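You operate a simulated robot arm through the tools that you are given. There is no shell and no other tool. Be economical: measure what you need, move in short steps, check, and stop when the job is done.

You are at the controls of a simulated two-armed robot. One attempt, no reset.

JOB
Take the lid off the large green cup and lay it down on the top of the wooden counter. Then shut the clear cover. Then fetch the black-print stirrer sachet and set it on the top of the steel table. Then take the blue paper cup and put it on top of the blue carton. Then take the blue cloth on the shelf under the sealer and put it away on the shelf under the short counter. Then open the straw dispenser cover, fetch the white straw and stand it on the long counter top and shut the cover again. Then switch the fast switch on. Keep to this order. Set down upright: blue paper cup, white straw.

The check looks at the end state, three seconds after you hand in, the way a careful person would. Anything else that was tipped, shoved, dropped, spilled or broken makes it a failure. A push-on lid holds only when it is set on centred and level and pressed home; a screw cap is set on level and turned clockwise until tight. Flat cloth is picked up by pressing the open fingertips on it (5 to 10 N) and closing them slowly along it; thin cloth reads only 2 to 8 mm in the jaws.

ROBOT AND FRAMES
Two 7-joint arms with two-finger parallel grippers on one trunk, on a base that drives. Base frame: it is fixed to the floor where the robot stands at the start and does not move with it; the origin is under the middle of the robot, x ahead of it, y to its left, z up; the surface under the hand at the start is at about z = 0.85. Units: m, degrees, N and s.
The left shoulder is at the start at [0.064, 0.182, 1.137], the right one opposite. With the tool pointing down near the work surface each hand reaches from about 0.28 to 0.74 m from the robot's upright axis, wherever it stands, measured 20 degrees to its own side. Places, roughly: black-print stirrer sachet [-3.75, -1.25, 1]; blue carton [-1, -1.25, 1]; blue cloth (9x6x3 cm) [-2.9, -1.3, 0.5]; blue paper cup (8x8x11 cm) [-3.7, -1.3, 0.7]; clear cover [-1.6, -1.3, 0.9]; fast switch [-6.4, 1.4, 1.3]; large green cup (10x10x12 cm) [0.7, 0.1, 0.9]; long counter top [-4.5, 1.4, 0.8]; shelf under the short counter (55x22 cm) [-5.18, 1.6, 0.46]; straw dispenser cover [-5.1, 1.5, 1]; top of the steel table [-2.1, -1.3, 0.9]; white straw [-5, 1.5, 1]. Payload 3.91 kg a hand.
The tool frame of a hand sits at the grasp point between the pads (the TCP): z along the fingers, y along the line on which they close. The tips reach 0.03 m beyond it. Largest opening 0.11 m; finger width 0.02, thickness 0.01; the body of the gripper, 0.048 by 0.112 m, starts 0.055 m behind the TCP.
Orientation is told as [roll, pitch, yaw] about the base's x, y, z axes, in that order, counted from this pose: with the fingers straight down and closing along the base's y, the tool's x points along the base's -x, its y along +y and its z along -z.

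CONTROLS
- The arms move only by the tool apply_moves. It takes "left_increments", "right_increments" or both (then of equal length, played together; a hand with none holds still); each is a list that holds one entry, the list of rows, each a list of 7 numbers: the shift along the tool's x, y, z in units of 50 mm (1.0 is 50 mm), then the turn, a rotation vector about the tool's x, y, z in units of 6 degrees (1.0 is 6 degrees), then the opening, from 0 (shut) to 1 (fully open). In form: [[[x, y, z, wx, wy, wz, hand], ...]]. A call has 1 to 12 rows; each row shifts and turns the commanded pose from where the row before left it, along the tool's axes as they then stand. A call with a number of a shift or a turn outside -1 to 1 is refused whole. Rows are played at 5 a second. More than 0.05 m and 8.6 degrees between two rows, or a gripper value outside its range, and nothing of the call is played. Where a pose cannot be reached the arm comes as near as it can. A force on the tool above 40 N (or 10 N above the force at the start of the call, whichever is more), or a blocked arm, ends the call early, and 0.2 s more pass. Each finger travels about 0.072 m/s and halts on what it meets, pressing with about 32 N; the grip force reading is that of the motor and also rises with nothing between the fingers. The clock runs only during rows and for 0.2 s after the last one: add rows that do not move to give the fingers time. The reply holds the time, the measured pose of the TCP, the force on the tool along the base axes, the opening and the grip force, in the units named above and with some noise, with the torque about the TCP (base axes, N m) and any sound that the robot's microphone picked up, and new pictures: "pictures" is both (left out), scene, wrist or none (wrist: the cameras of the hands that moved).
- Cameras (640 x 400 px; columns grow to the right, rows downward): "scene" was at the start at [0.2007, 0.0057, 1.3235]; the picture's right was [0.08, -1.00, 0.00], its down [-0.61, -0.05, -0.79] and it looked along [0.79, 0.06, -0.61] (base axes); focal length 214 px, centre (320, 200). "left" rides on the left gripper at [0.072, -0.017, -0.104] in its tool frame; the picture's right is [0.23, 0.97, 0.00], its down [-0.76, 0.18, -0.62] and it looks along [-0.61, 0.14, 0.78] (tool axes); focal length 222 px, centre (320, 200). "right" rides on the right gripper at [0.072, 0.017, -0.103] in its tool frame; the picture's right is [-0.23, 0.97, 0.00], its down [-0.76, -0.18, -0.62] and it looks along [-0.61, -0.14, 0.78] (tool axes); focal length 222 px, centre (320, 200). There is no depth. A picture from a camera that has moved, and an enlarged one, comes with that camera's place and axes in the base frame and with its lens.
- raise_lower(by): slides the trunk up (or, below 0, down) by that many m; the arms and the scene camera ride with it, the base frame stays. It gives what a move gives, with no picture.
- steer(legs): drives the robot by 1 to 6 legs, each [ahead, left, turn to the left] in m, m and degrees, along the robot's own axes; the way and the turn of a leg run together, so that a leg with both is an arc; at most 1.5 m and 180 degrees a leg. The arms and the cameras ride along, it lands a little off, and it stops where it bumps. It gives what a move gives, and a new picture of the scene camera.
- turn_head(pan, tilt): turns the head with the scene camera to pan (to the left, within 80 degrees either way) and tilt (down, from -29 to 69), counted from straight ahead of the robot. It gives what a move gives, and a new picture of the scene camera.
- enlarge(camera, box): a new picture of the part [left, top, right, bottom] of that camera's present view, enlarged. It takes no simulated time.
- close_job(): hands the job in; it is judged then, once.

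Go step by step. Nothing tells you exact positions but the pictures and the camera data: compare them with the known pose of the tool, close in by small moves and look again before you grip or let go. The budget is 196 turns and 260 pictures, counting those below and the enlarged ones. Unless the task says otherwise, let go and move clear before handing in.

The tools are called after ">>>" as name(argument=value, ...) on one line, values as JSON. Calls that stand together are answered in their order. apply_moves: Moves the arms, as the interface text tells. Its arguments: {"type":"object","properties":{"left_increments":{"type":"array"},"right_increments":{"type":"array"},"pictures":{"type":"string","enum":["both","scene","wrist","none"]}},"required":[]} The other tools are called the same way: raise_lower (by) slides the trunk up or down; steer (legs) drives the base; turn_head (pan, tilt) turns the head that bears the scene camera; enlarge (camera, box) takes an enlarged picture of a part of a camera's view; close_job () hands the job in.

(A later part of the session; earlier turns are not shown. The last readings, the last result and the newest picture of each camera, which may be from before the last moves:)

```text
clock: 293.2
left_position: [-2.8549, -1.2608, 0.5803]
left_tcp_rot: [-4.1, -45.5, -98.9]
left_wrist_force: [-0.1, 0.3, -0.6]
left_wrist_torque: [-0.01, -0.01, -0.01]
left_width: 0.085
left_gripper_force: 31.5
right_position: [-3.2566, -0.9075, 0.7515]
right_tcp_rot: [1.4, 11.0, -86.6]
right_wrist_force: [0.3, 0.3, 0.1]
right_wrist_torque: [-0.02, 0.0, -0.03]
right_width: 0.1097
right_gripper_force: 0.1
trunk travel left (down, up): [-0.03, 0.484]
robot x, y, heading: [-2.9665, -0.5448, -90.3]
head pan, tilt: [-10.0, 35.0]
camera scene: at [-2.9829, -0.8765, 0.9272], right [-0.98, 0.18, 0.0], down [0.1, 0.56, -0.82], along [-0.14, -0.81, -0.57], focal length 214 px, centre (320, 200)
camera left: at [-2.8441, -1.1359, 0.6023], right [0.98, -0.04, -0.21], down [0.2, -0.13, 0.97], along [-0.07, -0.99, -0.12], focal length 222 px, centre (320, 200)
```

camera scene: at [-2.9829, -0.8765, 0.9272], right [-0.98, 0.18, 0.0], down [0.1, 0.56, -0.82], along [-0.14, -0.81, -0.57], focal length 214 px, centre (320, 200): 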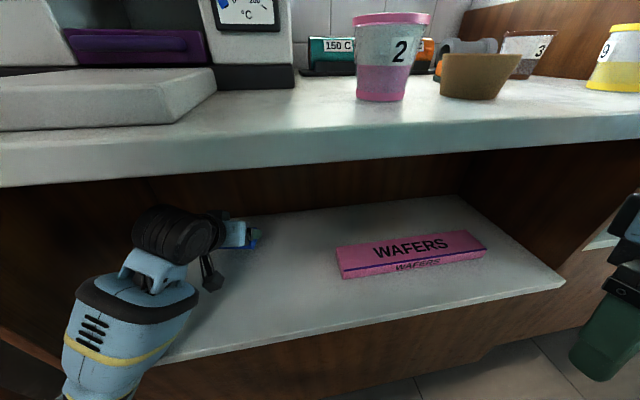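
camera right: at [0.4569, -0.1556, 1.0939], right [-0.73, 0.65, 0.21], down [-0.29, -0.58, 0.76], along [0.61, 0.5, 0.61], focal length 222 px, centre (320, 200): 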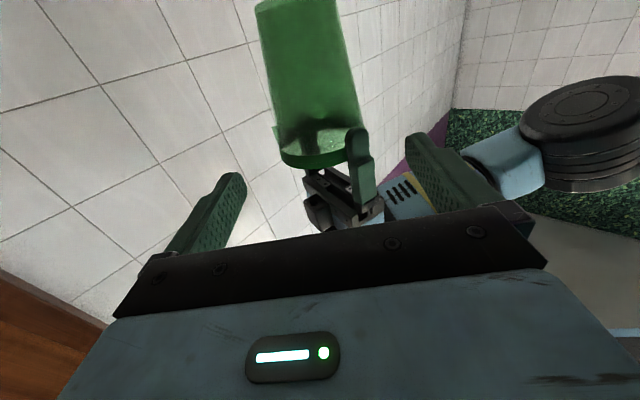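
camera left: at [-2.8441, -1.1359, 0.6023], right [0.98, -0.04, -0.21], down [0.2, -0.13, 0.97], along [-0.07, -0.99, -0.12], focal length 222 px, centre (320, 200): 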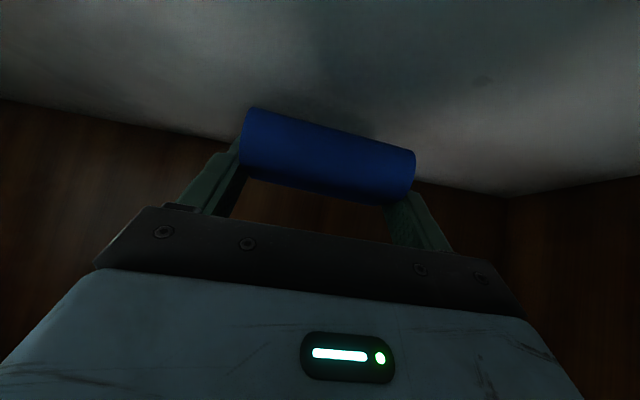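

The cloth comes along. I back out and turn to the opposite wall.

>>> steer(legs=[[-0.5, 0, 0], [0, 0, 180]])

>>> steer(legs=[[0, 1.1, 0], [0, 1.0, 0]])

>>> turn_head(pan=0, tilt=20)

```text
clock: 303.5
left_position: [-3.0756, 0.6684, 0.5792]
left_tcp_rot: [-4.2, -45.5, 81.1]
left_wrist_force: [0.8, 0.2, -0.3]
left_wrist_torque: [-0.04, 0.0, -0.01]
left_width: 0.0843
left_gripper_force: 31.8
right_position: [-2.676, 0.313, 0.7524]
right_tcp_rot: [1.6, 11.0, 93.1]
right_wrist_force: [0.9, -0.6, -0.4]
right_wrist_torque: [0.04, -0.01, 0.03]
right_width: 0.1099
right_gripper_force: 0.1
trunk travel left (down, up): [-0.03, 0.484]
robot x, y, heading: [-2.9618, -0.0451, 89.5]
head pan, tilt: [-10.0, 35.0]
camera scene: at [-2.9484, 0.2806, 0.9272], right [0.98, -0.18, 0.0], down [-0.1, -0.56, -0.82], along [0.15, 0.81, -0.57], focal length 214 px, centre (320, 200)
```

scene: 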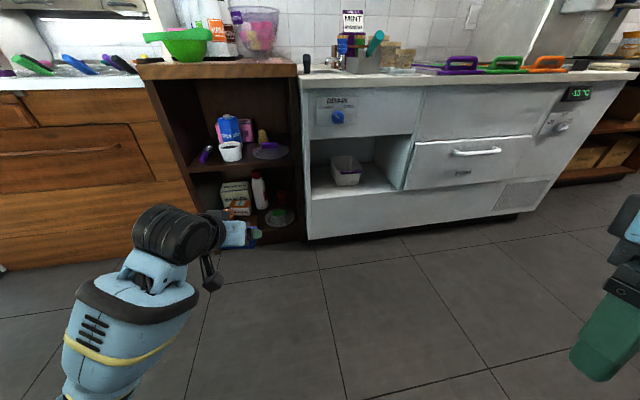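

```text
clock: 322.1
left_position: [-5.1801, 0.6811, 0.5805]
left_tcp_rot: [-4.2, -45.5, 81.0]
left_wrist_force: [0.3, -0.2, 0.0]
left_wrist_torque: [0.03, 0.03, 0.0]
left_width: 0.0843
left_gripper_force: 32.2
right_position: [-4.7793, 0.3258, 0.7526]
right_tcp_rot: [1.4, 10.9, 93.2]
right_wrist_force: [0.1, -1.0, -0.9]
right_wrist_torque: [-0.02, 0.01, -0.03]
right_width: 0.1099
right_gripper_force: 0.1
trunk travel left (down, up): [-0.03, 0.484]
robot x, y, heading: [-5.066, -0.0354, 89.5]
head pan, tilt: [-10.0, 35.0]
camera scene: at [-5.0511, 0.2935, 0.9272], right [0.98, -0.18, 0.0], down [-0.1, -0.56, -0.82], along [0.15, 0.81, -0.57], focal length 214 px, centre (320, 200)
```

scene: 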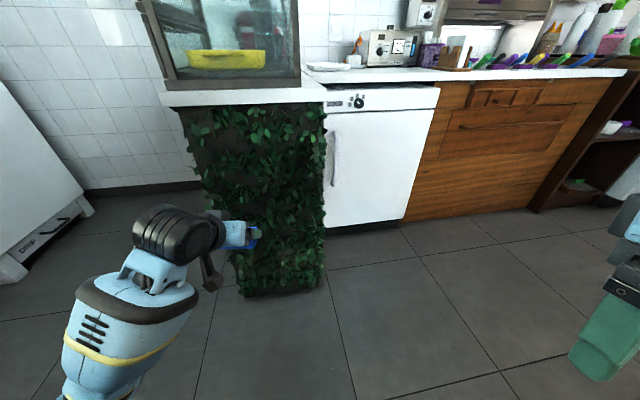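

```text
clock: 322.9
left_position: [-5.1781, 0.6808, 0.5811]
left_tcp_rot: [-4.2, -45.5, 81.0]
left_wrist_force: [-0.6, 0.2, -0.5]
left_wrist_torque: [-0.04, 0.01, -0.02]
left_width: 0.084
left_gripper_force: 32.2
right_position: [-4.7783, 0.3268, 0.7519]
right_tcp_rot: [1.6, 10.8, 93.2]
right_wrist_force: [-0.4, 1.4, -0.1]
right_wrist_torque: [0.0, 0.01, -0.03]
right_width: 0.1099
right_gripper_force: 0.0
trunk travel left (down, up): [-0.03, 0.484]
robot x, y, heading: [-5.0682, -0.0296, 89.8]
head pan, tilt: [0.0, 20.0]
camera scene: at [-5.0663, 0.3, 0.951], right [1.0, -0.01, 0.0], down [0.0, -0.34, -0.94], along [0.01, 0.94, -0.34], focal length 214 px, centre (320, 200)
```

scene: 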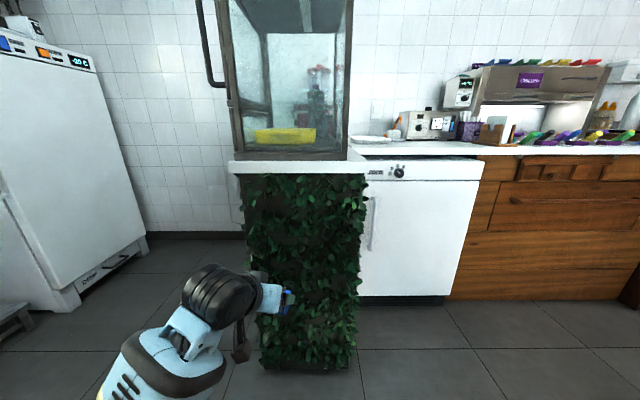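

The hedge-fronted short counter's shelf seems to open to the −x side. I drive round to look at that side.

>>> steer(legs=[[0, 0.85, 0]])

>>> turn_head(pan=-20, tilt=20)

```text
clock: 330.7
left_position: [-6.0296, 0.6866, 0.5808]
left_tcp_rot: [-4.2, -45.5, 80.8]
left_wrist_force: [0.3, -0.1, -1.0]
left_wrist_torque: [-0.04, -0.04, 0.0]
left_width: 0.0841
left_gripper_force: 32.3
right_position: [-5.6294, 0.3312, 0.7514]
right_tcp_rot: [1.5, 10.8, 93.2]
right_wrist_force: [-0.2, 0.3, 0.4]
right_wrist_torque: [0.01, 0.0, 0.0]
right_width: 0.11
right_gripper_force: 0.0
trunk travel left (down, up): [-0.03, 0.484]
robot x, y, heading: [-5.9197, -0.0276, 89.5]
head pan, tilt: [0.0, 20.0]
camera scene: at [-5.9167, 0.3055, 0.951], right [1.0, -0.01, 0.0], down [0.0, -0.34, -0.94], along [0.01, 0.94, -0.34], focal length 214 px, centre (320, 200)
```

scene: 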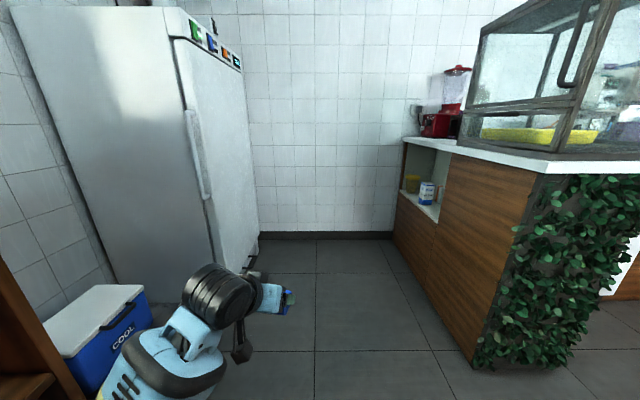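

```text
clock: 331.6
left_position: [-6.0288, 0.6874, 0.5798]
left_tcp_rot: [-4.2, -45.5, 80.9]
left_wrist_force: [0.4, 0.0, -0.9]
left_wrist_torque: [0.0, 0.02, -0.03]
left_width: 0.084
left_gripper_force: 32.4
right_position: [-5.6292, 0.331, 0.7521]
right_tcp_rot: [1.5, 10.9, 93.2]
right_wrist_force: [0.1, -0.4, -0.9]
right_wrist_torque: [-0.01, -0.02, 0.0]
right_width: 0.1099
right_gripper_force: 0.1
trunk travel left (down, up): [-0.03, 0.484]
robot x, y, heading: [-5.9138, -0.0266, 89.6]
head pan, tilt: [-20.0, 20.0]
camera scene: at [-5.8849, 0.2997, 0.951], right [0.94, -0.35, 0.0], down [-0.12, -0.32, -0.94], along [0.33, 0.88, -0.34], focal length 214 px, centre (320, 200)
```

scene: 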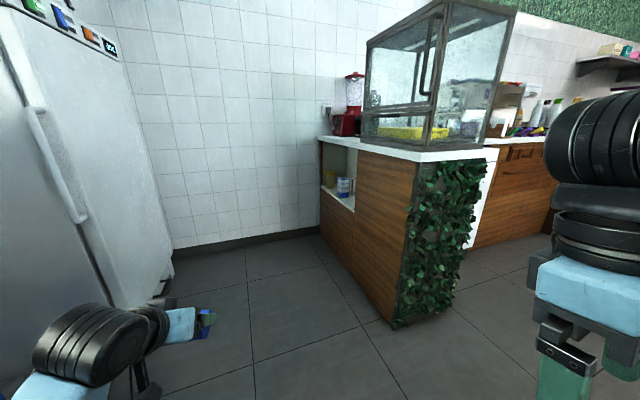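

The niche with the shelf is on the −x face near the back wall (y ≈ 1.35–1.85). I pull the hand in, face +x, and strafe alongside.

>>> apply_moves(left_increments=[[[0.71, -0.2, -0.68, 0, 0, 0, 0.65], [0.71, -0.2, -0.68, 0, 0, 0, 0.65], [0.71, -0.2, -0.68, 0, 0, 0, 0.65], [0.71, -0.2, -0.68, 0, 0, 0, 0.65], [0, 0, 0, 0, 0, 0, 0.65]]], pictures="none")

>>> steer(legs=[[0, 0, -89.5], [0, 1.0, 0]])

>>> turn_head(pan=30, tilt=25)

```text
refused: row 1 steps farther than a row can; nothing moved
```

```text
clock: 341.7
left_position: [-5.2006, 0.8097, 0.5821]
left_tcp_rot: [-4.8, -45.8, -9.9]
left_wrist_force: [0.4, -1.0, -0.2]
left_wrist_torque: [0.05, 0.01, 0.03]
left_width: 0.084
left_gripper_force: 32.3
right_position: [-5.5547, 0.4202, 0.7524]
right_tcp_rot: [1.4, 10.9, 2.9]
right_wrist_force: [0.5, -0.2, 0.1]
right_wrist_torque: [-0.03, 0.01, -0.01]
right_width: 0.11
right_gripper_force: 0.1
trunk travel left (down, up): [-0.03, 0.484]
robot x, y, heading: [-5.9141, 0.7114, -0.8]
head pan, tilt: [-20.0, 20.0]
stopped in leg 2: the force on the tool passed its limit at 58 N (the readings are from after the stop); the commanded pose is now the measured one
camera scene: at [-5.5843, 0.6758, 0.951], right [-0.35, -0.94, 0.0], down [-0.32, 0.12, -0.94], along [0.88, -0.33, -0.34], focal length 214 px, centre (320, 200)
```

scene: 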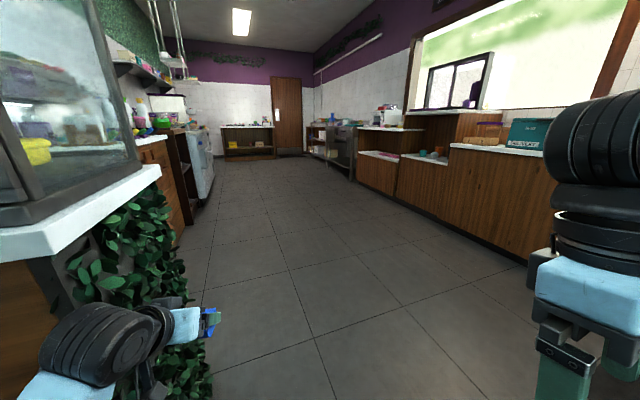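

```text
clock: 342.9
left_position: [-5.2005, 0.8091, 0.5829]
left_tcp_rot: [-4.9, -45.8, -9.9]
left_wrist_force: [1.0, -1.2, -0.5]
left_wrist_torque: [0.01, -0.02, 0.05]
left_width: 0.084
left_gripper_force: 31.8
right_position: [-5.5556, 0.4208, 0.7523]
right_tcp_rot: [1.5, 10.9, 2.9]
right_wrist_force: [-0.3, 0.6, -0.2]
right_wrist_torque: [0.02, -0.01, 0.02]
right_width: 0.1099
right_gripper_force: 0.0
trunk travel left (down, up): [-0.03, 0.484]
robot x, y, heading: [-5.9175, 0.7139, -0.7]
head pan, tilt: [30.0, 25.0]
camera scene: at [-5.591, 0.7537, 0.9429], right [0.49, -0.87, 0.0], down [-0.37, -0.21, -0.91], along [0.79, 0.44, -0.42], focal length 214 px, centre (320, 200)
```

scene: 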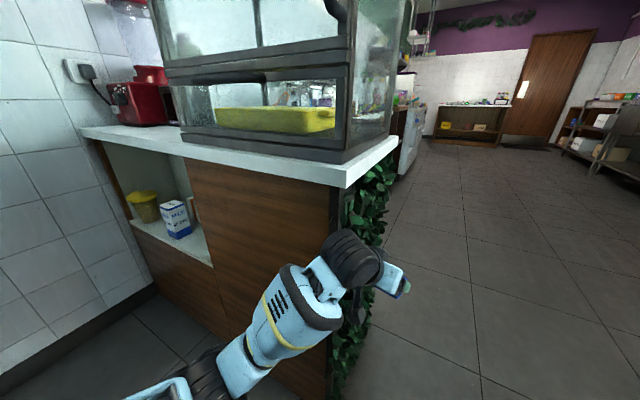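

The hand brushed the hedge because my pull-in was refused; the cloth is still held. I step back right, then pull the hand in with smaller rows.

>>> steer(legs=[[0, -0.12, 0]])

>>> apply_moves(left_increments=[[[0.62, -0.15, -0.6, 0, 0, 0, 0.65], [0.62, -0.15, -0.6, 0, 0, 0, 0.65], [0.62, -0.15, -0.6, 0, 0, 0, 0.65], [0.62, -0.15, -0.6, 0, 0, 0, 0.65], [0.5, -0.1, -0.5, 0, 0, 0, 0.65], [0, 0, 0, 0, 0, 0, 0.65]]], pictures="wrist")

```text
clock: 344.6
left_position: [-5.2014, 0.6892, 0.581]
left_tcp_rot: [-4.9, -45.8, -10.0]
left_wrist_force: [-0.2, -0.1, 0.1]
left_wrist_torque: [-0.01, 0.0, 0.04]
left_width: 0.0842
left_gripper_force: 32.4
right_position: [-5.5573, 0.3006, 0.7527]
right_tcp_rot: [1.5, 10.9, 2.9]
right_wrist_force: [0.0, -0.6, 0.2]
right_wrist_torque: [0.02, 0.01, -0.01]
right_width: 0.11
right_gripper_force: 0.1
trunk travel left (down, up): [-0.03, 0.484]
robot x, y, heading: [-5.9168, 0.5933, -0.5]
head pan, tilt: [30.0, 25.0]
camera scene: at [-5.5925, 0.6338, 0.943], right [0.49, -0.87, 0.0], down [-0.37, -0.21, -0.91], along [0.79, 0.44, -0.42], focal length 214 px, centre (320, 200)
```

scene: 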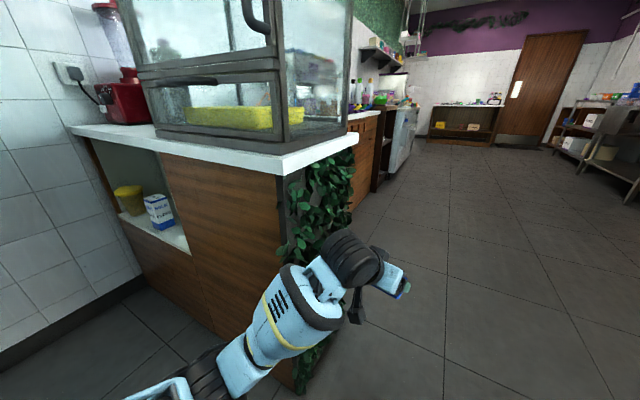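

```text
clock: 346.0
left_position: [-5.4021, 0.6996, 0.5752]
left_tcp_rot: [-4.9, -45.7, -10.0]
left_wrist_force: [-0.9, -0.2, -0.3]
left_wrist_torque: [-0.01, 0.02, 0.0]
left_width: 0.0841
left_gripper_force: 31.8
left hand out of reach, approached as far as the arm can: row 5
right_position: [-5.557, 0.3008, 0.7534]
right_tcp_rot: [1.6, 10.9, 2.9]
right_wrist_force: [0.5, -0.7, -0.2]
right_wrist_torque: [0.01, 0.0, 0.01]
right_width: 0.1101
right_gripper_force: 0.0
trunk travel left (down, up): [-0.03, 0.484]
robot x, y, heading: [-5.9134, 0.5952, -0.5]
head pan, tilt: [30.0, 25.0]
camera left: at [-5.5267, 0.7123, 0.5958], right [0.07, 0.97, -0.22], down [0.14, 0.21, 0.97], along [0.99, -0.1, -0.12], focal length 222 px, centre (320, 200)
```

left: 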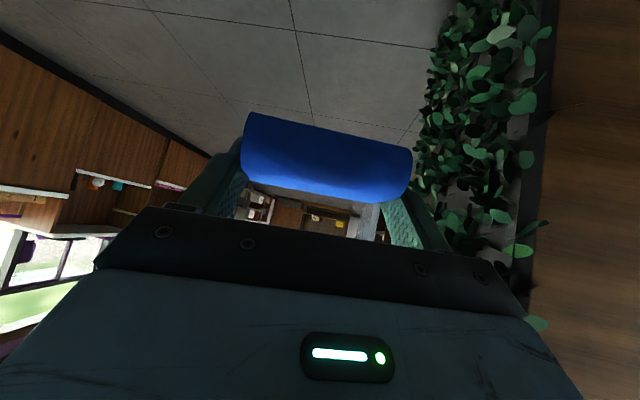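

>>> steer(legs=[[-0.08, 0, 0.5], [0, 0.5, 0]])

```text
clock: 351.6
left_position: [-5.48, 1.1992, 0.5742]
left_tcp_rot: [-4.8, -45.8, -9.7]
left_wrist_force: [-0.1, -0.3, -0.2]
left_wrist_torque: [0.01, 0.01, -0.01]
left_width: 0.0845
left_gripper_force: 31.6
right_position: [-5.6322, 0.8017, 0.7518]
right_tcp_rot: [1.5, 10.9, 3.4]
right_wrist_force: [1.0, 0.0, 0.2]
right_wrist_torque: [-0.01, 0.05, 0.01]
right_width: 0.1101
right_gripper_force: 0.0
trunk travel left (down, up): [-0.03, 0.484]
robot x, y, heading: [-5.9907, 1.0899, -0.2]
head pan, tilt: [30.0, 25.0]
camera scene: at [-5.6705, 1.1338, 0.943], right [0.5, -0.87, 0.0], down [-0.37, -0.21, -0.91], along [0.79, 0.45, -0.42], focal length 214 px, centre (320, 200)
```

scene: 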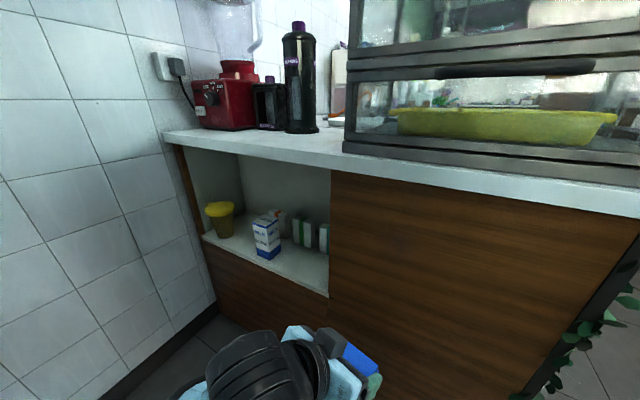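

>>> enlarge(camera="scene", box=[180, 190, 340, 290])

```text
4.00 times, centred on (260, 240) of scene
camera zoom: at [-5.6705, 1.1338, 0.943], right [0.5, -0.87, 0.0], down [-0.37, -0.21, -0.91], along [0.79, 0.45, -0.42], focal length 858 px, centre (560, 40)
```

zoom: 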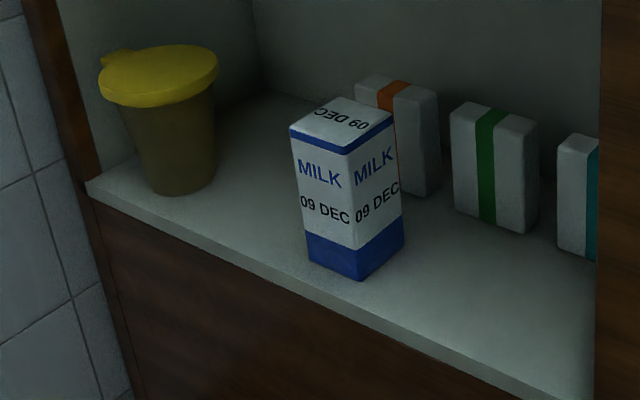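

There is free room on the shelf front at about [-5.235, 1.43], shelf z ≈ 0.468. I strafe to it.

>>> steer(legs=[[0, 0.23, 0], [0.09, 0, 0]])

>>> enlarge(camera="left", box=[0, 0, 640, 400])

```text
clock: 354.9
left_position: [-5.3905, 1.4282, 0.5754]
left_tcp_rot: [-4.9, -45.7, -9.5]
left_wrist_force: [0.4, -0.1, -0.9]
left_wrist_torque: [-0.01, 0.0, -0.04]
left_width: 0.084
left_gripper_force: 31.9
right_position: [-5.5403, 1.0292, 0.7513]
right_tcp_rot: [1.6, 10.9, 3.4]
right_wrist_force: [-0.9, 0.6, -0.2]
right_wrist_torque: [0.0, -0.02, 0.0]
right_width: 0.1099
right_gripper_force: 0.0
trunk travel left (down, up): [-0.03, 0.484]
robot x, y, heading: [-5.9033, 1.3173, -0.0]
head pan, tilt: [30.0, 25.0]
camera scene: at [-5.5795, 1.3617, 0.9429], right [0.5, -0.87, 0.0], down [-0.37, -0.21, -0.91], along [0.79, 0.45, -0.42], focal length 214 px, centre (320, 200)
```

scene: 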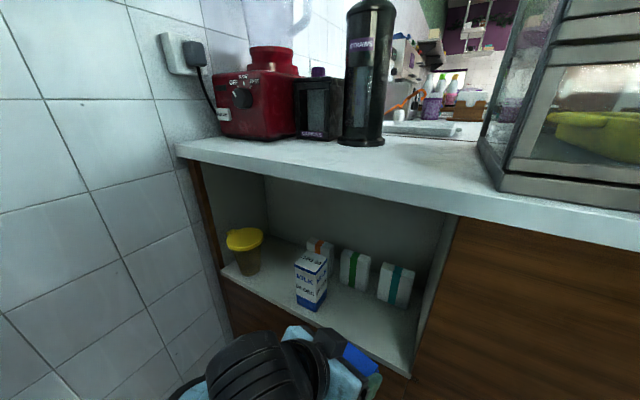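

```text
1.00 times, centred on (320, 200) of left (not enlarged: the box is as wide or as high as the picture)
camera zoom: at [-5.514, 1.4407, 0.5957], right [0.06, 0.97, -0.22], down [0.13, 0.21, 0.97], along [0.99, -0.09, -0.12], focal length 222 px, centre (320, 200)
```

zoom: 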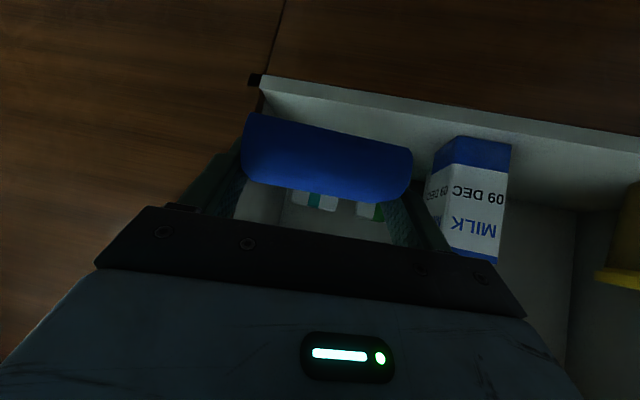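

The gap is between the niche's right wall (y 1.33) and the milk (y 1.54). I push in level at y ≈ 1.433.

>>> apply_moves(left_increments=[[[-0.49, 0.18, 0.49, 0, 0, 0, 0.65], [-0.49, 0.18, 0.49, 0, 0, 0, 0.65], [-0.49, 0.18, 0.49, 0, 0, 0, 0.65], [-0.49, 0.18, 0.49, 0, 0, 0, 0.65], [0, 0, 0, 0, 0, 0, 0.65]]], pictures="both")

```text
clock: 356.1
left_position: [-5.2469, 1.4314, 0.5757]
left_tcp_rot: [-4.8, -45.6, -9.6]
left_wrist_force: [0.1, 0.4, -0.2]
left_wrist_torque: [-0.03, 0.01, 0.0]
left_width: 0.084
left_gripper_force: 31.8
right_position: [-5.5415, 1.0285, 0.7523]
right_tcp_rot: [1.4, 10.9, 3.3]
right_wrist_force: [0.9, 0.4, 0.5]
right_wrist_torque: [-0.01, 0.04, -0.01]
right_width: 0.1099
right_gripper_force: 0.0
trunk travel left (down, up): [-0.03, 0.484]
robot x, y, heading: [-5.9032, 1.3181, -0.2]
head pan, tilt: [30.0, 25.0]
camera scene: at [-5.5797, 1.3617, 0.943], right [0.5, -0.87, 0.0], down [-0.37, -0.21, -0.91], along [0.79, 0.45, -0.42], focal length 214 px, centre (320, 200)
camera left: at [-5.3702, 1.445, 0.5959], right [0.06, 0.97, -0.22], down [0.13, 0.21, 0.97], along [0.99, -0.09, -0.12], focal length 222 px, centre (320, 200)
```

scene: 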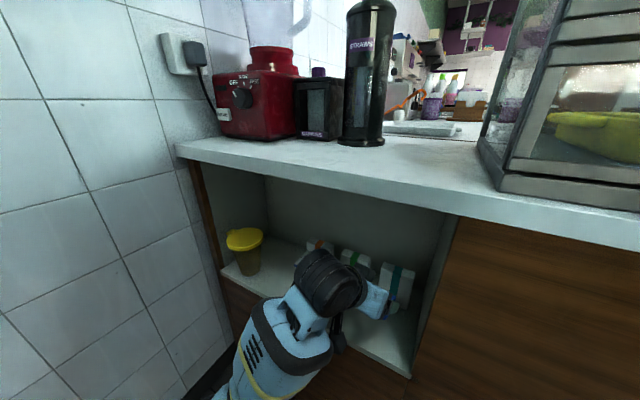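
left: 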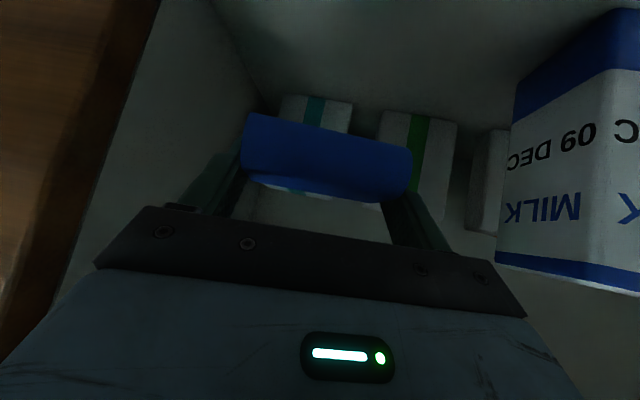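

Good fit. I lower to the shelf.

>>> apply_moves(left_increments=[[[0.3, 0.02, 0.29, 0, 0, 0, 0.65], [0.3, 0.02, 0.29, 0, 0, 0, 0.65], [0.25, 0.02, 0.24, 0, 0, 0, 0.65], [0.1, 0, 0.1, 0, 0, 0, 0.65], [0.06, 0, 0.06, 0, 0, 0, 0.65], [0, 0, 0, 0, 0, 0, 0.65]]], pictures="wrist")

```text
clock: 357.5
left_position: [-5.2456, 1.4309, 0.5042]
left_tcp_rot: [-4.8, -45.6, -9.6]
left_wrist_force: [0.4, 1.2, -0.3]
left_wrist_torque: [-0.03, -0.02, 0.0]
left_width: 0.0841
left_gripper_force: 31.7
right_position: [-5.5404, 1.0297, 0.7517]
right_tcp_rot: [1.5, 11.0, 3.4]
right_wrist_force: [0.8, 0.2, 0.0]
right_wrist_torque: [-0.03, -0.03, 0.0]
right_width: 0.1103
right_gripper_force: 0.1
trunk travel left (down, up): [-0.03, 0.484]
robot x, y, heading: [-5.9025, 1.3229, -0.2]
head pan, tilt: [30.0, 25.0]
camera left: at [-5.3711, 1.4437, 0.5252], right [0.06, 0.97, -0.22], down [0.13, 0.21, 0.97], along [0.99, -0.09, -0.12], focal length 222 px, centre (320, 200)
```

left: 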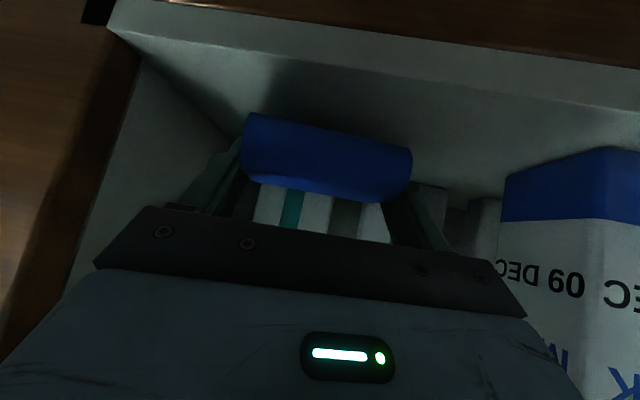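

>>> apply_moves(left_increments=[[[0.06, 0, 0.06, 0, 0, 0, 0.65], [0.06, 0, 0.06, 0, 0, 0, 0.65], [0.06, 0, 0.06, 0, 0, 0, 0.65], [0.06, 0, 0.06, 0, 0, 0, 0.65], [0, 0, 0, 0, 0, 0, 0.65]]], pictures="wrist")

```text
clock: 358.7
left_position: [-5.2471, 1.43, 0.491]
left_tcp_rot: [-4.7, -46.3, -9.6]
left_wrist_force: [1.0, 0.8, 25.4]
left_wrist_torque: [1.13, -0.08, -0.01]
left_width: 0.084
left_gripper_force: 32.3
right_position: [-5.5432, 1.0295, 0.753]
right_tcp_rot: [1.5, 10.7, 3.4]
right_wrist_force: [0.0, -0.4, -0.4]
right_wrist_torque: [0.01, -0.04, 0.02]
right_width: 0.1099
right_gripper_force: 0.1
trunk travel left (down, up): [-0.03, 0.484]
robot x, y, heading: [-5.8991, 1.3174, -0.4]
head pan, tilt: [30.0, 25.0]
camera left: at [-5.3709, 1.4423, 0.5112], right [0.07, 0.97, -0.22], down [0.12, 0.21, 0.97], along [0.99, -0.09, -0.11], focal length 222 px, centre (320, 200)
```

left: 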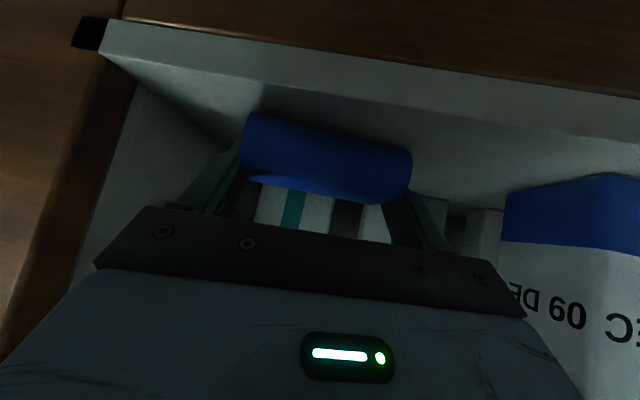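

The cloth lies on the shelf. I ease, open and draw back.

>>> apply_moves(left_increments=[[[-0.03, 0, -0.03, 0, 0, 0, 0.65], [0, 0, 0, 0, 0, 0, 0.8], [0, 0, 0, 0, 0, 0, 1], [0, 0, 0, 0, 0, 0, 1], [0, 0, -0.4, 0, 0, 0, 1], [0, 0, -0.5, 0, 0, 0, 1], [0.49, -0.12, -0.49, 0, 0, 0, 1], [0.49, -0.12, -0.49, 0, 0, 0, 1], [0.49, -0.12, -0.49, 0, 0, 0, 1], [0, 0, 0, 0, 0, 0, 1]]], pictures="both")

```text
clock: 360.9
left_position: [-5.3847, 1.4451, 0.5193]
left_tcp_rot: [-4.9, -45.7, -9.6]
left_wrist_force: [0.1, -0.3, -0.6]
left_wrist_torque: [0.01, -0.03, 0.0]
left_width: 0.11
left_gripper_force: 0.1
right_position: [-5.5419, 1.0286, 0.7521]
right_tcp_rot: [1.5, 10.9, 3.4]
right_wrist_force: [-0.3, 0.0, -0.4]
right_wrist_torque: [-0.01, -0.01, -0.05]
right_width: 0.1097
right_gripper_force: 0.1
trunk travel left (down, up): [-0.03, 0.484]
robot x, y, heading: [-5.901, 1.3151, -0.2]
head pan, tilt: [30.0, 25.0]
camera scene: at [-5.5797, 1.3617, 0.943], right [0.5, -0.87, 0.0], down [-0.37, -0.21, -0.91], along [0.79, 0.45, -0.42], focal length 214 px, centre (320, 200)
camera left: at [-5.5078, 1.4572, 0.5405], right [0.06, 0.97, -0.22], down [0.13, 0.21, 0.97], along [0.99, -0.09, -0.12], focal length 222 px, centre (320, 200)
```

scene: 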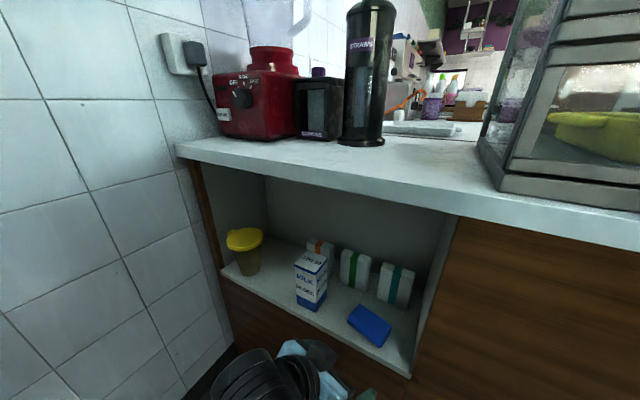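
left: 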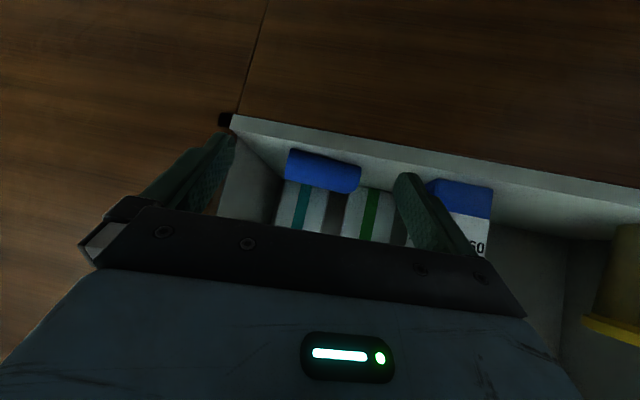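

Task five done: the cloth lies on the shelf. Next the straw dispenser on the counter above. I back off a little and raise the trunk.

>>> steer(legs=[[-0.12, 0, 0]])

>>> raise_lower(by=0.42)

>>> turn_head(pan=15, tilt=25)

```text
clock: 362.1
left_position: [-5.5037, 1.4447, 0.519]
left_tcp_rot: [-4.8, -45.8, -9.6]
left_wrist_force: [0.6, 0.4, -0.7]
left_wrist_torque: [0.03, -0.02, -0.01]
left_width: 0.1101
left_gripper_force: 0.0
right_position: [-5.6608, 1.0293, 0.7518]
right_tcp_rot: [1.5, 11.0, 3.5]
right_wrist_force: [-0.7, -0.2, -0.3]
right_wrist_torque: [0.02, -0.01, 0.0]
right_width: 0.1099
right_gripper_force: 0.0
trunk travel left (down, up): [-0.03, 0.484]
robot x, y, heading: [-6.0176, 1.3168, -0.1]
head pan, tilt: [30.0, 25.0]
camera scene: at [-5.6994, 1.3621, 0.943], right [0.5, -0.87, 0.0], down [-0.37, -0.21, -0.91], along [0.79, 0.45, -0.42], focal length 214 px, centre (320, 200)
```

scene: 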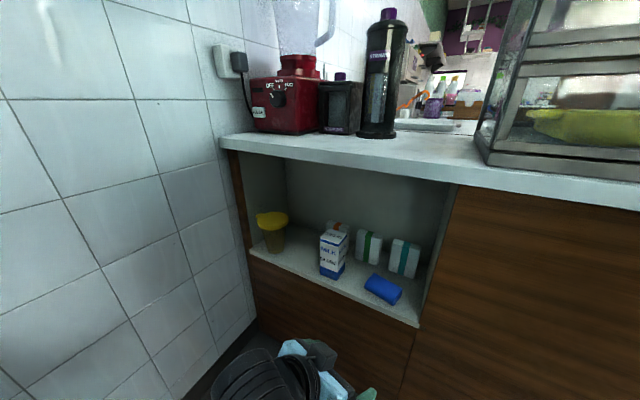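

```text
refused: 0.42 is not a number from -0.4 to 0.4
```

```text
clock: 362.9
left_position: [-5.5023, 1.445, 0.5196]
left_tcp_rot: [-4.7, -45.7, -9.6]
left_wrist_force: [-0.2, -0.1, -0.3]
left_wrist_torque: [0.05, 0.0, 0.01]
left_width: 0.1102
left_gripper_force: 0.1
right_position: [-5.6617, 1.0297, 0.7515]
right_tcp_rot: [1.5, 10.9, 3.4]
right_wrist_force: [0.5, 0.7, -0.1]
right_wrist_torque: [-0.03, 0.01, 0.01]
right_width: 0.1098
right_gripper_force: 0.1
trunk travel left (down, up): [-0.03, 0.484]
robot x, y, heading: [-6.0227, 1.3183, -0.1]
head pan, tilt: [15.0, 25.0]
camera scene: at [-5.6901, 1.3399, 0.943], right [0.26, -0.97, 0.0], down [-0.41, -0.11, -0.91], along [0.88, 0.23, -0.42], focal length 214 px, centre (320, 200)
```

scene: 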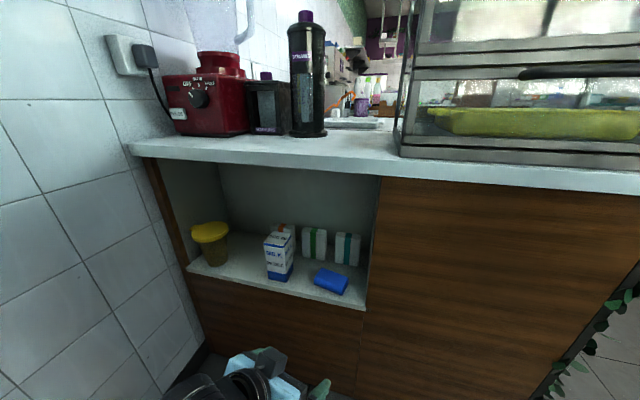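

>>> raise_lower(by=0.4)

>>> turn_head(pan=15, tilt=25)

>>> enlarge(camera="scene", box=[200, 120, 400, 245])

```text
clock: 366.7
left_position: [-5.5034, 1.4448, 0.9189]
left_tcp_rot: [-4.9, -45.7, -9.5]
left_wrist_force: [0.0, 0.6, 0.8]
left_wrist_torque: [-0.01, 0.01, 0.02]
left_width: 0.11
left_gripper_force: 0.1
right_position: [-5.6616, 1.0283, 1.1516]
right_tcp_rot: [1.5, 11.0, 3.4]
right_wrist_force: [-0.3, 0.6, 0.4]
right_wrist_torque: [-0.01, 0.0, -0.01]
right_width: 0.1101
right_gripper_force: 0.0
trunk travel left (down, up): [-0.43, 0.084]
robot x, y, heading: [-6.0171, 1.3216, -0.4]
head pan, tilt: [15.0, 25.0]
```

```text
clock: 367.3
left_position: [-5.5017, 1.4458, 0.9198]
left_tcp_rot: [-4.8, -45.7, -9.5]
left_wrist_force: [0.0, 0.4, -0.3]
left_wrist_torque: [0.02, -0.01, -0.03]
left_width: 0.11
left_gripper_force: 0.0
right_position: [-5.6608, 1.0288, 1.1509]
right_tcp_rot: [1.5, 10.9, 3.4]
right_wrist_force: [0.0, 0.5, 0.6]
right_wrist_torque: [-0.03, -0.02, -0.01]
right_width: 0.1099
right_gripper_force: 0.0
trunk travel left (down, up): [-0.43, 0.084]
robot x, y, heading: [-6.0231, 1.3181, -0.3]
head pan, tilt: [15.0, 25.0]
camera scene: at [-5.8335, 1.3403, 1.3793], right [0.26, -0.97, 0.0], down [-0.41, -0.11, -0.91], along [0.88, 0.23, -0.42], focal length 214 px, centre (320, 200)
```

scene: 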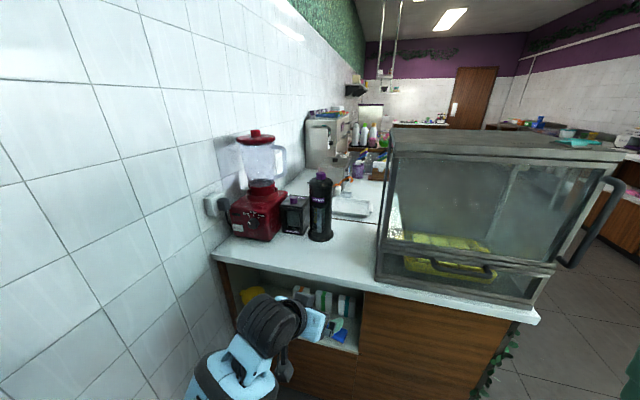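

```text
3.20 times, centred on (300, 182) of scene
camera zoom: at [-5.8335, 1.3403, 1.3793], right [0.26, -0.97, 0.0], down [-0.41, -0.11, -0.91], along [0.88, 0.23, -0.42], focal length 686 px, centre (384, 256)
```

zoom: 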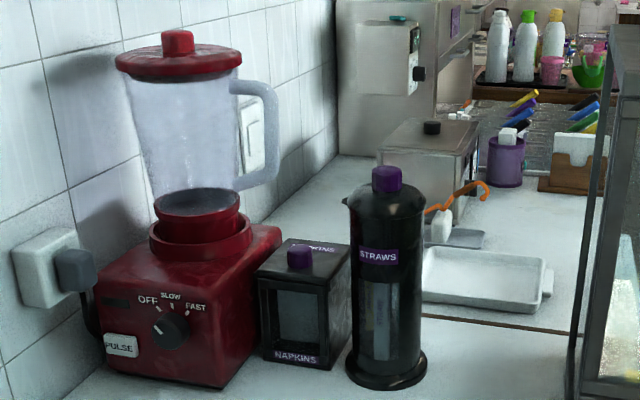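

The black "STRAWS" cylinder stands at about [-5.08, 1.53], knob at z ≈ 1.12. I raise the left hand and point it down before moving closer.

>>> apply_moves(left_increments=[[[-0.7, 0, -0.68, 0, 0, 0, 1], [-0.7, 0, -0.68, 0, 0, 0, 1], [-0.7, 0, -0.68, 0, 0, 0, 1], [-0.7, 0, -0.68, 0, 0, 0, 1], [-0.3, 0, -0.3, 0, 1, 0, 1], [0, 0, 0, 0, 1, 0, 1], [0, 0, 0, 0, 1, 0, 1], [0, 0, 0, 0, 1, 0, 1], [0, 0, 0, 0, 1, 0, 1], [0, 0, 0, 0, 1, 0, 1], [0, 0, 0, 0, 1, 0, 1], [0, 0, 0, 0, 0.6, 0, 1]]], pictures="none")

>>> raise_lower(by=0.08)

```text
clock: 369.9
left_position: [-5.5019, 1.4561, 1.1354]
left_tcp_rot: [-3.4, -0.1, -13.0]
left_wrist_force: [-0.5, 0.8, -0.2]
left_wrist_torque: [0.04, 0.0, -0.02]
left_width: 0.1098
left_gripper_force: 0.1
right_position: [-5.6599, 1.0292, 1.153]
right_tcp_rot: [1.5, 10.9, 3.4]
right_wrist_force: [-0.2, -0.3, 0.2]
right_wrist_torque: [-0.01, 0.0, 0.03]
right_width: 0.1101
right_gripper_force: 0.1
trunk travel left (down, up): [-0.43, 0.084]
robot x, y, heading: [-6.0207, 1.3162, 0.1]
head pan, tilt: [15.0, 25.0]
```

```text
clock: 371.1
left_position: [-5.5, 1.4575, 1.2143]
left_tcp_rot: [-3.4, 0.0, -13.0]
left_wrist_force: [0.6, -0.1, -0.5]
left_wrist_torque: [0.01, 0.02, 0.01]
left_width: 0.1098
left_gripper_force: 0.1
right_position: [-5.6595, 1.0291, 1.2312]
right_tcp_rot: [1.5, 11.1, 3.4]
right_wrist_force: [-0.1, -0.2, -0.1]
right_wrist_torque: [-0.02, 0.05, 0.02]
right_width: 0.1099
right_gripper_force: 0.0
trunk travel left (down, up): [-0.51, 0.004]
robot x, y, heading: [-6.0222, 1.321, -0.3]
head pan, tilt: [15.0, 25.0]
```

>>> apply_moves(left_increments=[[[0, 0, -0.6, -0.57, 0, -1, 1], [0, 0, -0.6, 0, 0, -1, 1], [0, 0, -0.3, 0, 0, -0.17, 1], [0, 0, 0, 0, 0, 0, 1]]], pictures="none")

>>> steer(legs=[[0.26, 0, 0.3]])

>>> turn_head(pan=15, tilt=35)

>>> enlarge(camera="scene", box=[200, 80, 440, 230])

```text
clock: 372.1
left_position: [-5.499, 1.4584, 1.2902]
left_tcp_rot: [0.0, -0.1, 0.0]
left_wrist_force: [0.5, -0.6, -0.1]
left_wrist_torque: [0.01, 0.0, 0.01]
left_width: 0.11
left_gripper_force: 0.1
right_position: [-5.6598, 1.0299, 1.2318]
right_tcp_rot: [1.5, 10.9, 3.4]
right_wrist_force: [0.3, -0.2, 1.0]
right_wrist_torque: [0.0, 0.01, -0.01]
right_width: 0.11
right_gripper_force: 0.0
trunk travel left (down, up): [-0.51, 0.004]
robot x, y, heading: [-6.0202, 1.3181, -0.1]
head pan, tilt: [15.0, 25.0]
```

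```text
clock: 373.9
left_position: [-5.2413, 1.4614, 1.2915]
left_tcp_rot: [-0.2, -0.1, 0.3]
left_wrist_force: [-0.3, 0.1, 0.2]
left_wrist_torque: [0.0, 0.03, 0.02]
left_width: 0.11
left_gripper_force: 0.1
right_position: [-5.4013, 1.0313, 1.2335]
right_tcp_rot: [1.5, 10.7, 3.7]
right_wrist_force: [-0.3, 0.0, 1.0]
right_wrist_torque: [-0.01, -0.06, -0.03]
right_width: 0.1099
right_gripper_force: 0.1
trunk travel left (down, up): [-0.51, 0.004]
robot x, y, heading: [-5.7582, 1.3205, 0.1]
head pan, tilt: [15.0, 25.0]
camera scene: at [-5.6584, 1.3409, 1.4736], right [0.26, -0.97, 0.0], down [-0.41, -0.11, -0.91], along [0.88, 0.24, -0.42], focal length 214 px, centre (320, 200)
```

scene: 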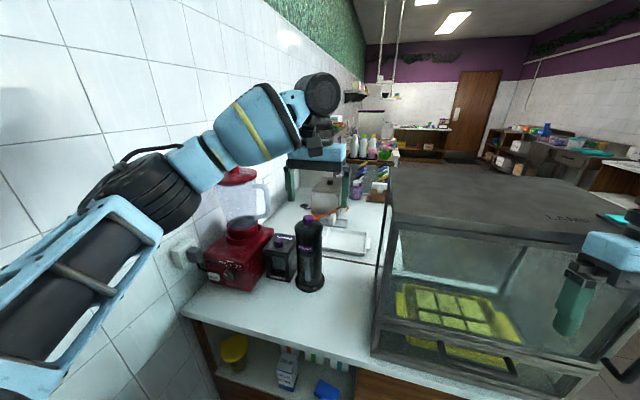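

```text
clock: 374.7
left_position: [-5.2408, 1.4619, 1.2907]
left_tcp_rot: [0.0, -0.1, 0.3]
left_wrist_force: [0.2, 0.5, -1.1]
left_wrist_torque: [0.01, 0.01, 0.0]
left_width: 0.1099
left_gripper_force: 0.0
right_position: [-5.3999, 1.0297, 1.2321]
right_tcp_rot: [1.4, 10.9, 3.7]
right_wrist_force: [-0.8, -0.2, 0.9]
right_wrist_torque: [0.04, 0.01, -0.02]
right_width: 0.11
right_gripper_force: 0.0
trunk travel left (down, up): [-0.51, 0.004]
robot x, y, heading: [-5.7643, 1.3181, 0.0]
head pan, tilt: [15.0, 35.0]
camera scene: at [-5.6611, 1.3398, 1.4576], right [0.26, -0.97, 0.0], down [-0.55, -0.15, -0.82], along [0.79, 0.21, -0.57], focal length 214 px, centre (320, 200)
```

scene: 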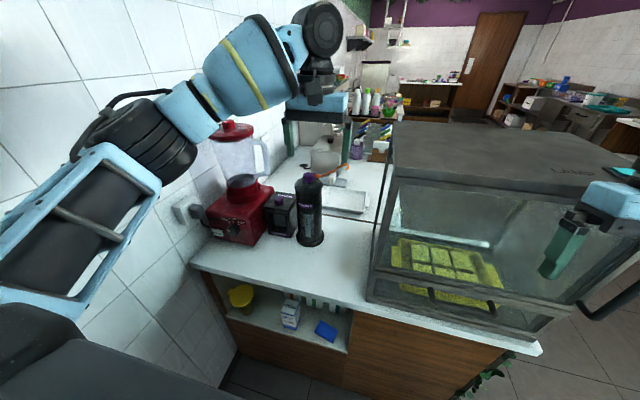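

```text
2.67 times, centred on (320, 155) of scene
camera zoom: at [-5.6611, 1.3398, 1.4576], right [0.26, -0.97, 0.0], down [-0.55, -0.15, -0.82], along [0.79, 0.21, -0.57], focal length 572 px, centre (320, 320)
```

zoom: 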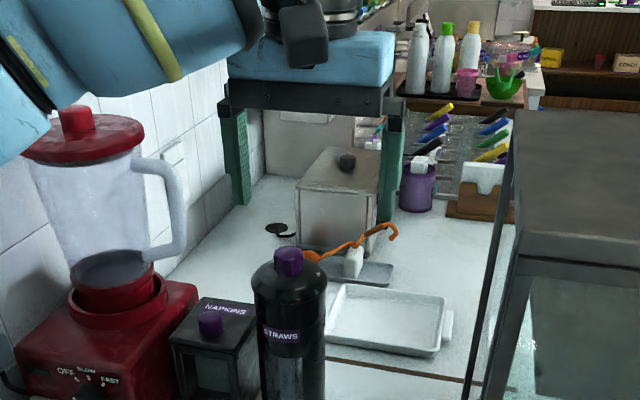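

>>> enlarge(camera="left", box=[0, 0, 640, 400])

>>> enlarge(camera="scene", box=[260, 155, 360, 255])

```text
1.00 times, centred on (320, 200) of left (not enlarged: the box is as wide or as high as the picture)
camera zoom: at [-5.3123, 1.444, 1.3934], right [-0.23, 0.97, 0.0], down [0.76, 0.18, 0.62], along [0.61, 0.15, -0.78], focal length 222 px, centre (320, 200)
```

zoom: 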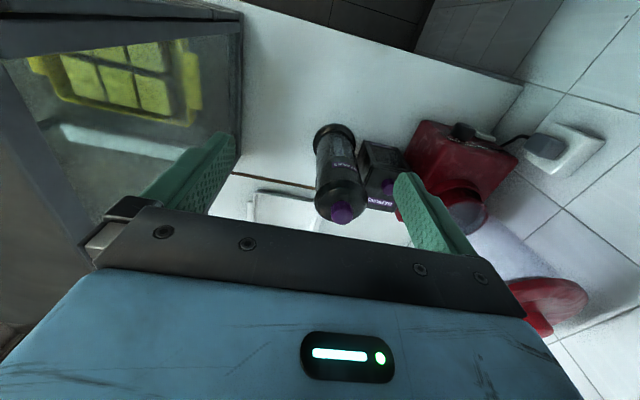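

```text
4.00 times, centred on (310, 205) of scene
camera zoom: at [-5.6611, 1.3398, 1.4576], right [0.26, -0.97, 0.0], down [-0.55, -0.15, -0.82], along [0.79, 0.21, -0.57], focal length 858 px, centre (360, 180)
```

zoom: 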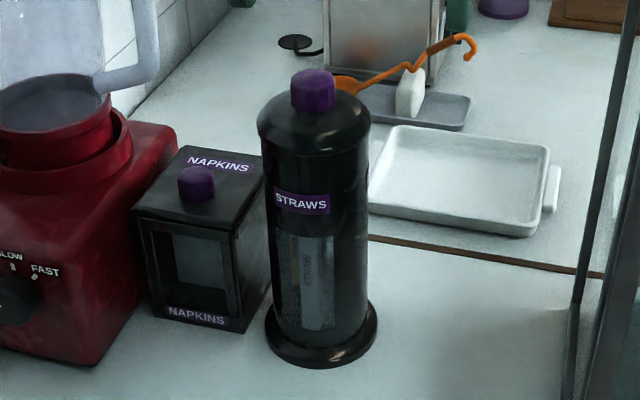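

The lid knob is at about [-5.085, 1.535, 1.123]. I draw the right hand back from the display case, step closer and bring the left hand over the knob.

>>> apply_moves(left_increments=[[[-0.6, 0.4, 0, 0, 0, 0, 0.7], [-0.6, 0.4, 0, 0, 0, 0, 0.7], [-0.6, 0.4, 0, 0, 0, 0, 0.7], [0, 0, 0, 0, 0, 0, 0.7]]], right_increments=[[[0.6, 0, 0, 0, 0, 0, 1], [0.6, 0, 0, 0, 0, 0, 1], [0.6, 0, 0, 0, 0, 0, 1], [0, 0, 0, 0, 0, 0, 1]]], pictures="wrist")

```text
clock: 375.7
left_position: [-5.156, 1.5236, 1.2902]
left_tcp_rot: [0.0, -0.2, 0.2]
left_wrist_force: [-0.4, 1.6, 0.2]
left_wrist_torque: [-0.04, 0.01, -0.02]
left_width: 0.077
left_gripper_force: 0.1
left hand out of reach, approached as far as the arm can: row 3
right_position: [-5.4898, 1.0279, 1.2487]
right_tcp_rot: [1.4, 10.9, 3.7]
right_wrist_force: [-0.8, 0.3, 0.6]
right_wrist_torque: [0.04, 0.02, 0.02]
right_width: 0.1099
right_gripper_force: 0.1
trunk travel left (down, up): [-0.51, 0.004]
robot x, y, heading: [-5.7612, 1.318, 0.3]
head pan, tilt: [15.0, 35.0]
camera right: at [-5.5414, 1.0374, 1.3648], right [0.17, 0.99, -0.02], down [0.88, -0.14, 0.46], along [0.45, -0.09, -0.89], focal length 222 px, centre (320, 200)
camera left: at [-5.2275, 1.5066, 1.3933], right [-0.23, 0.97, 0.0], down [0.76, 0.18, 0.62], along [0.61, 0.14, -0.78], focal length 222 px, centre (320, 200)
```

right: 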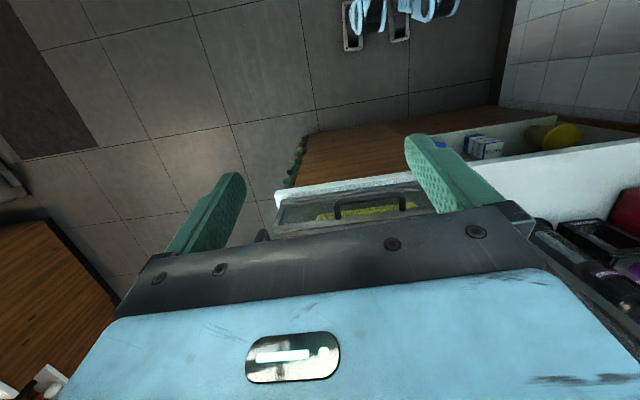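
left: 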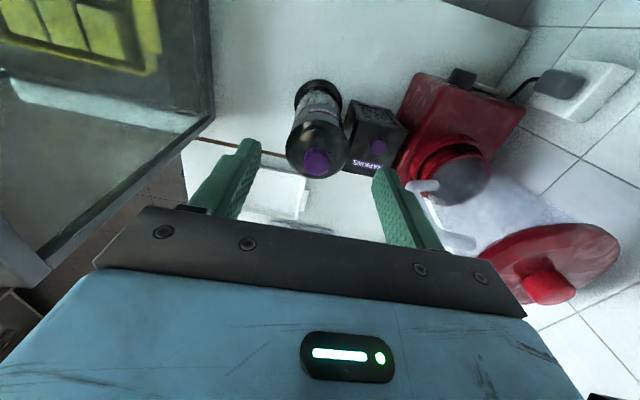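

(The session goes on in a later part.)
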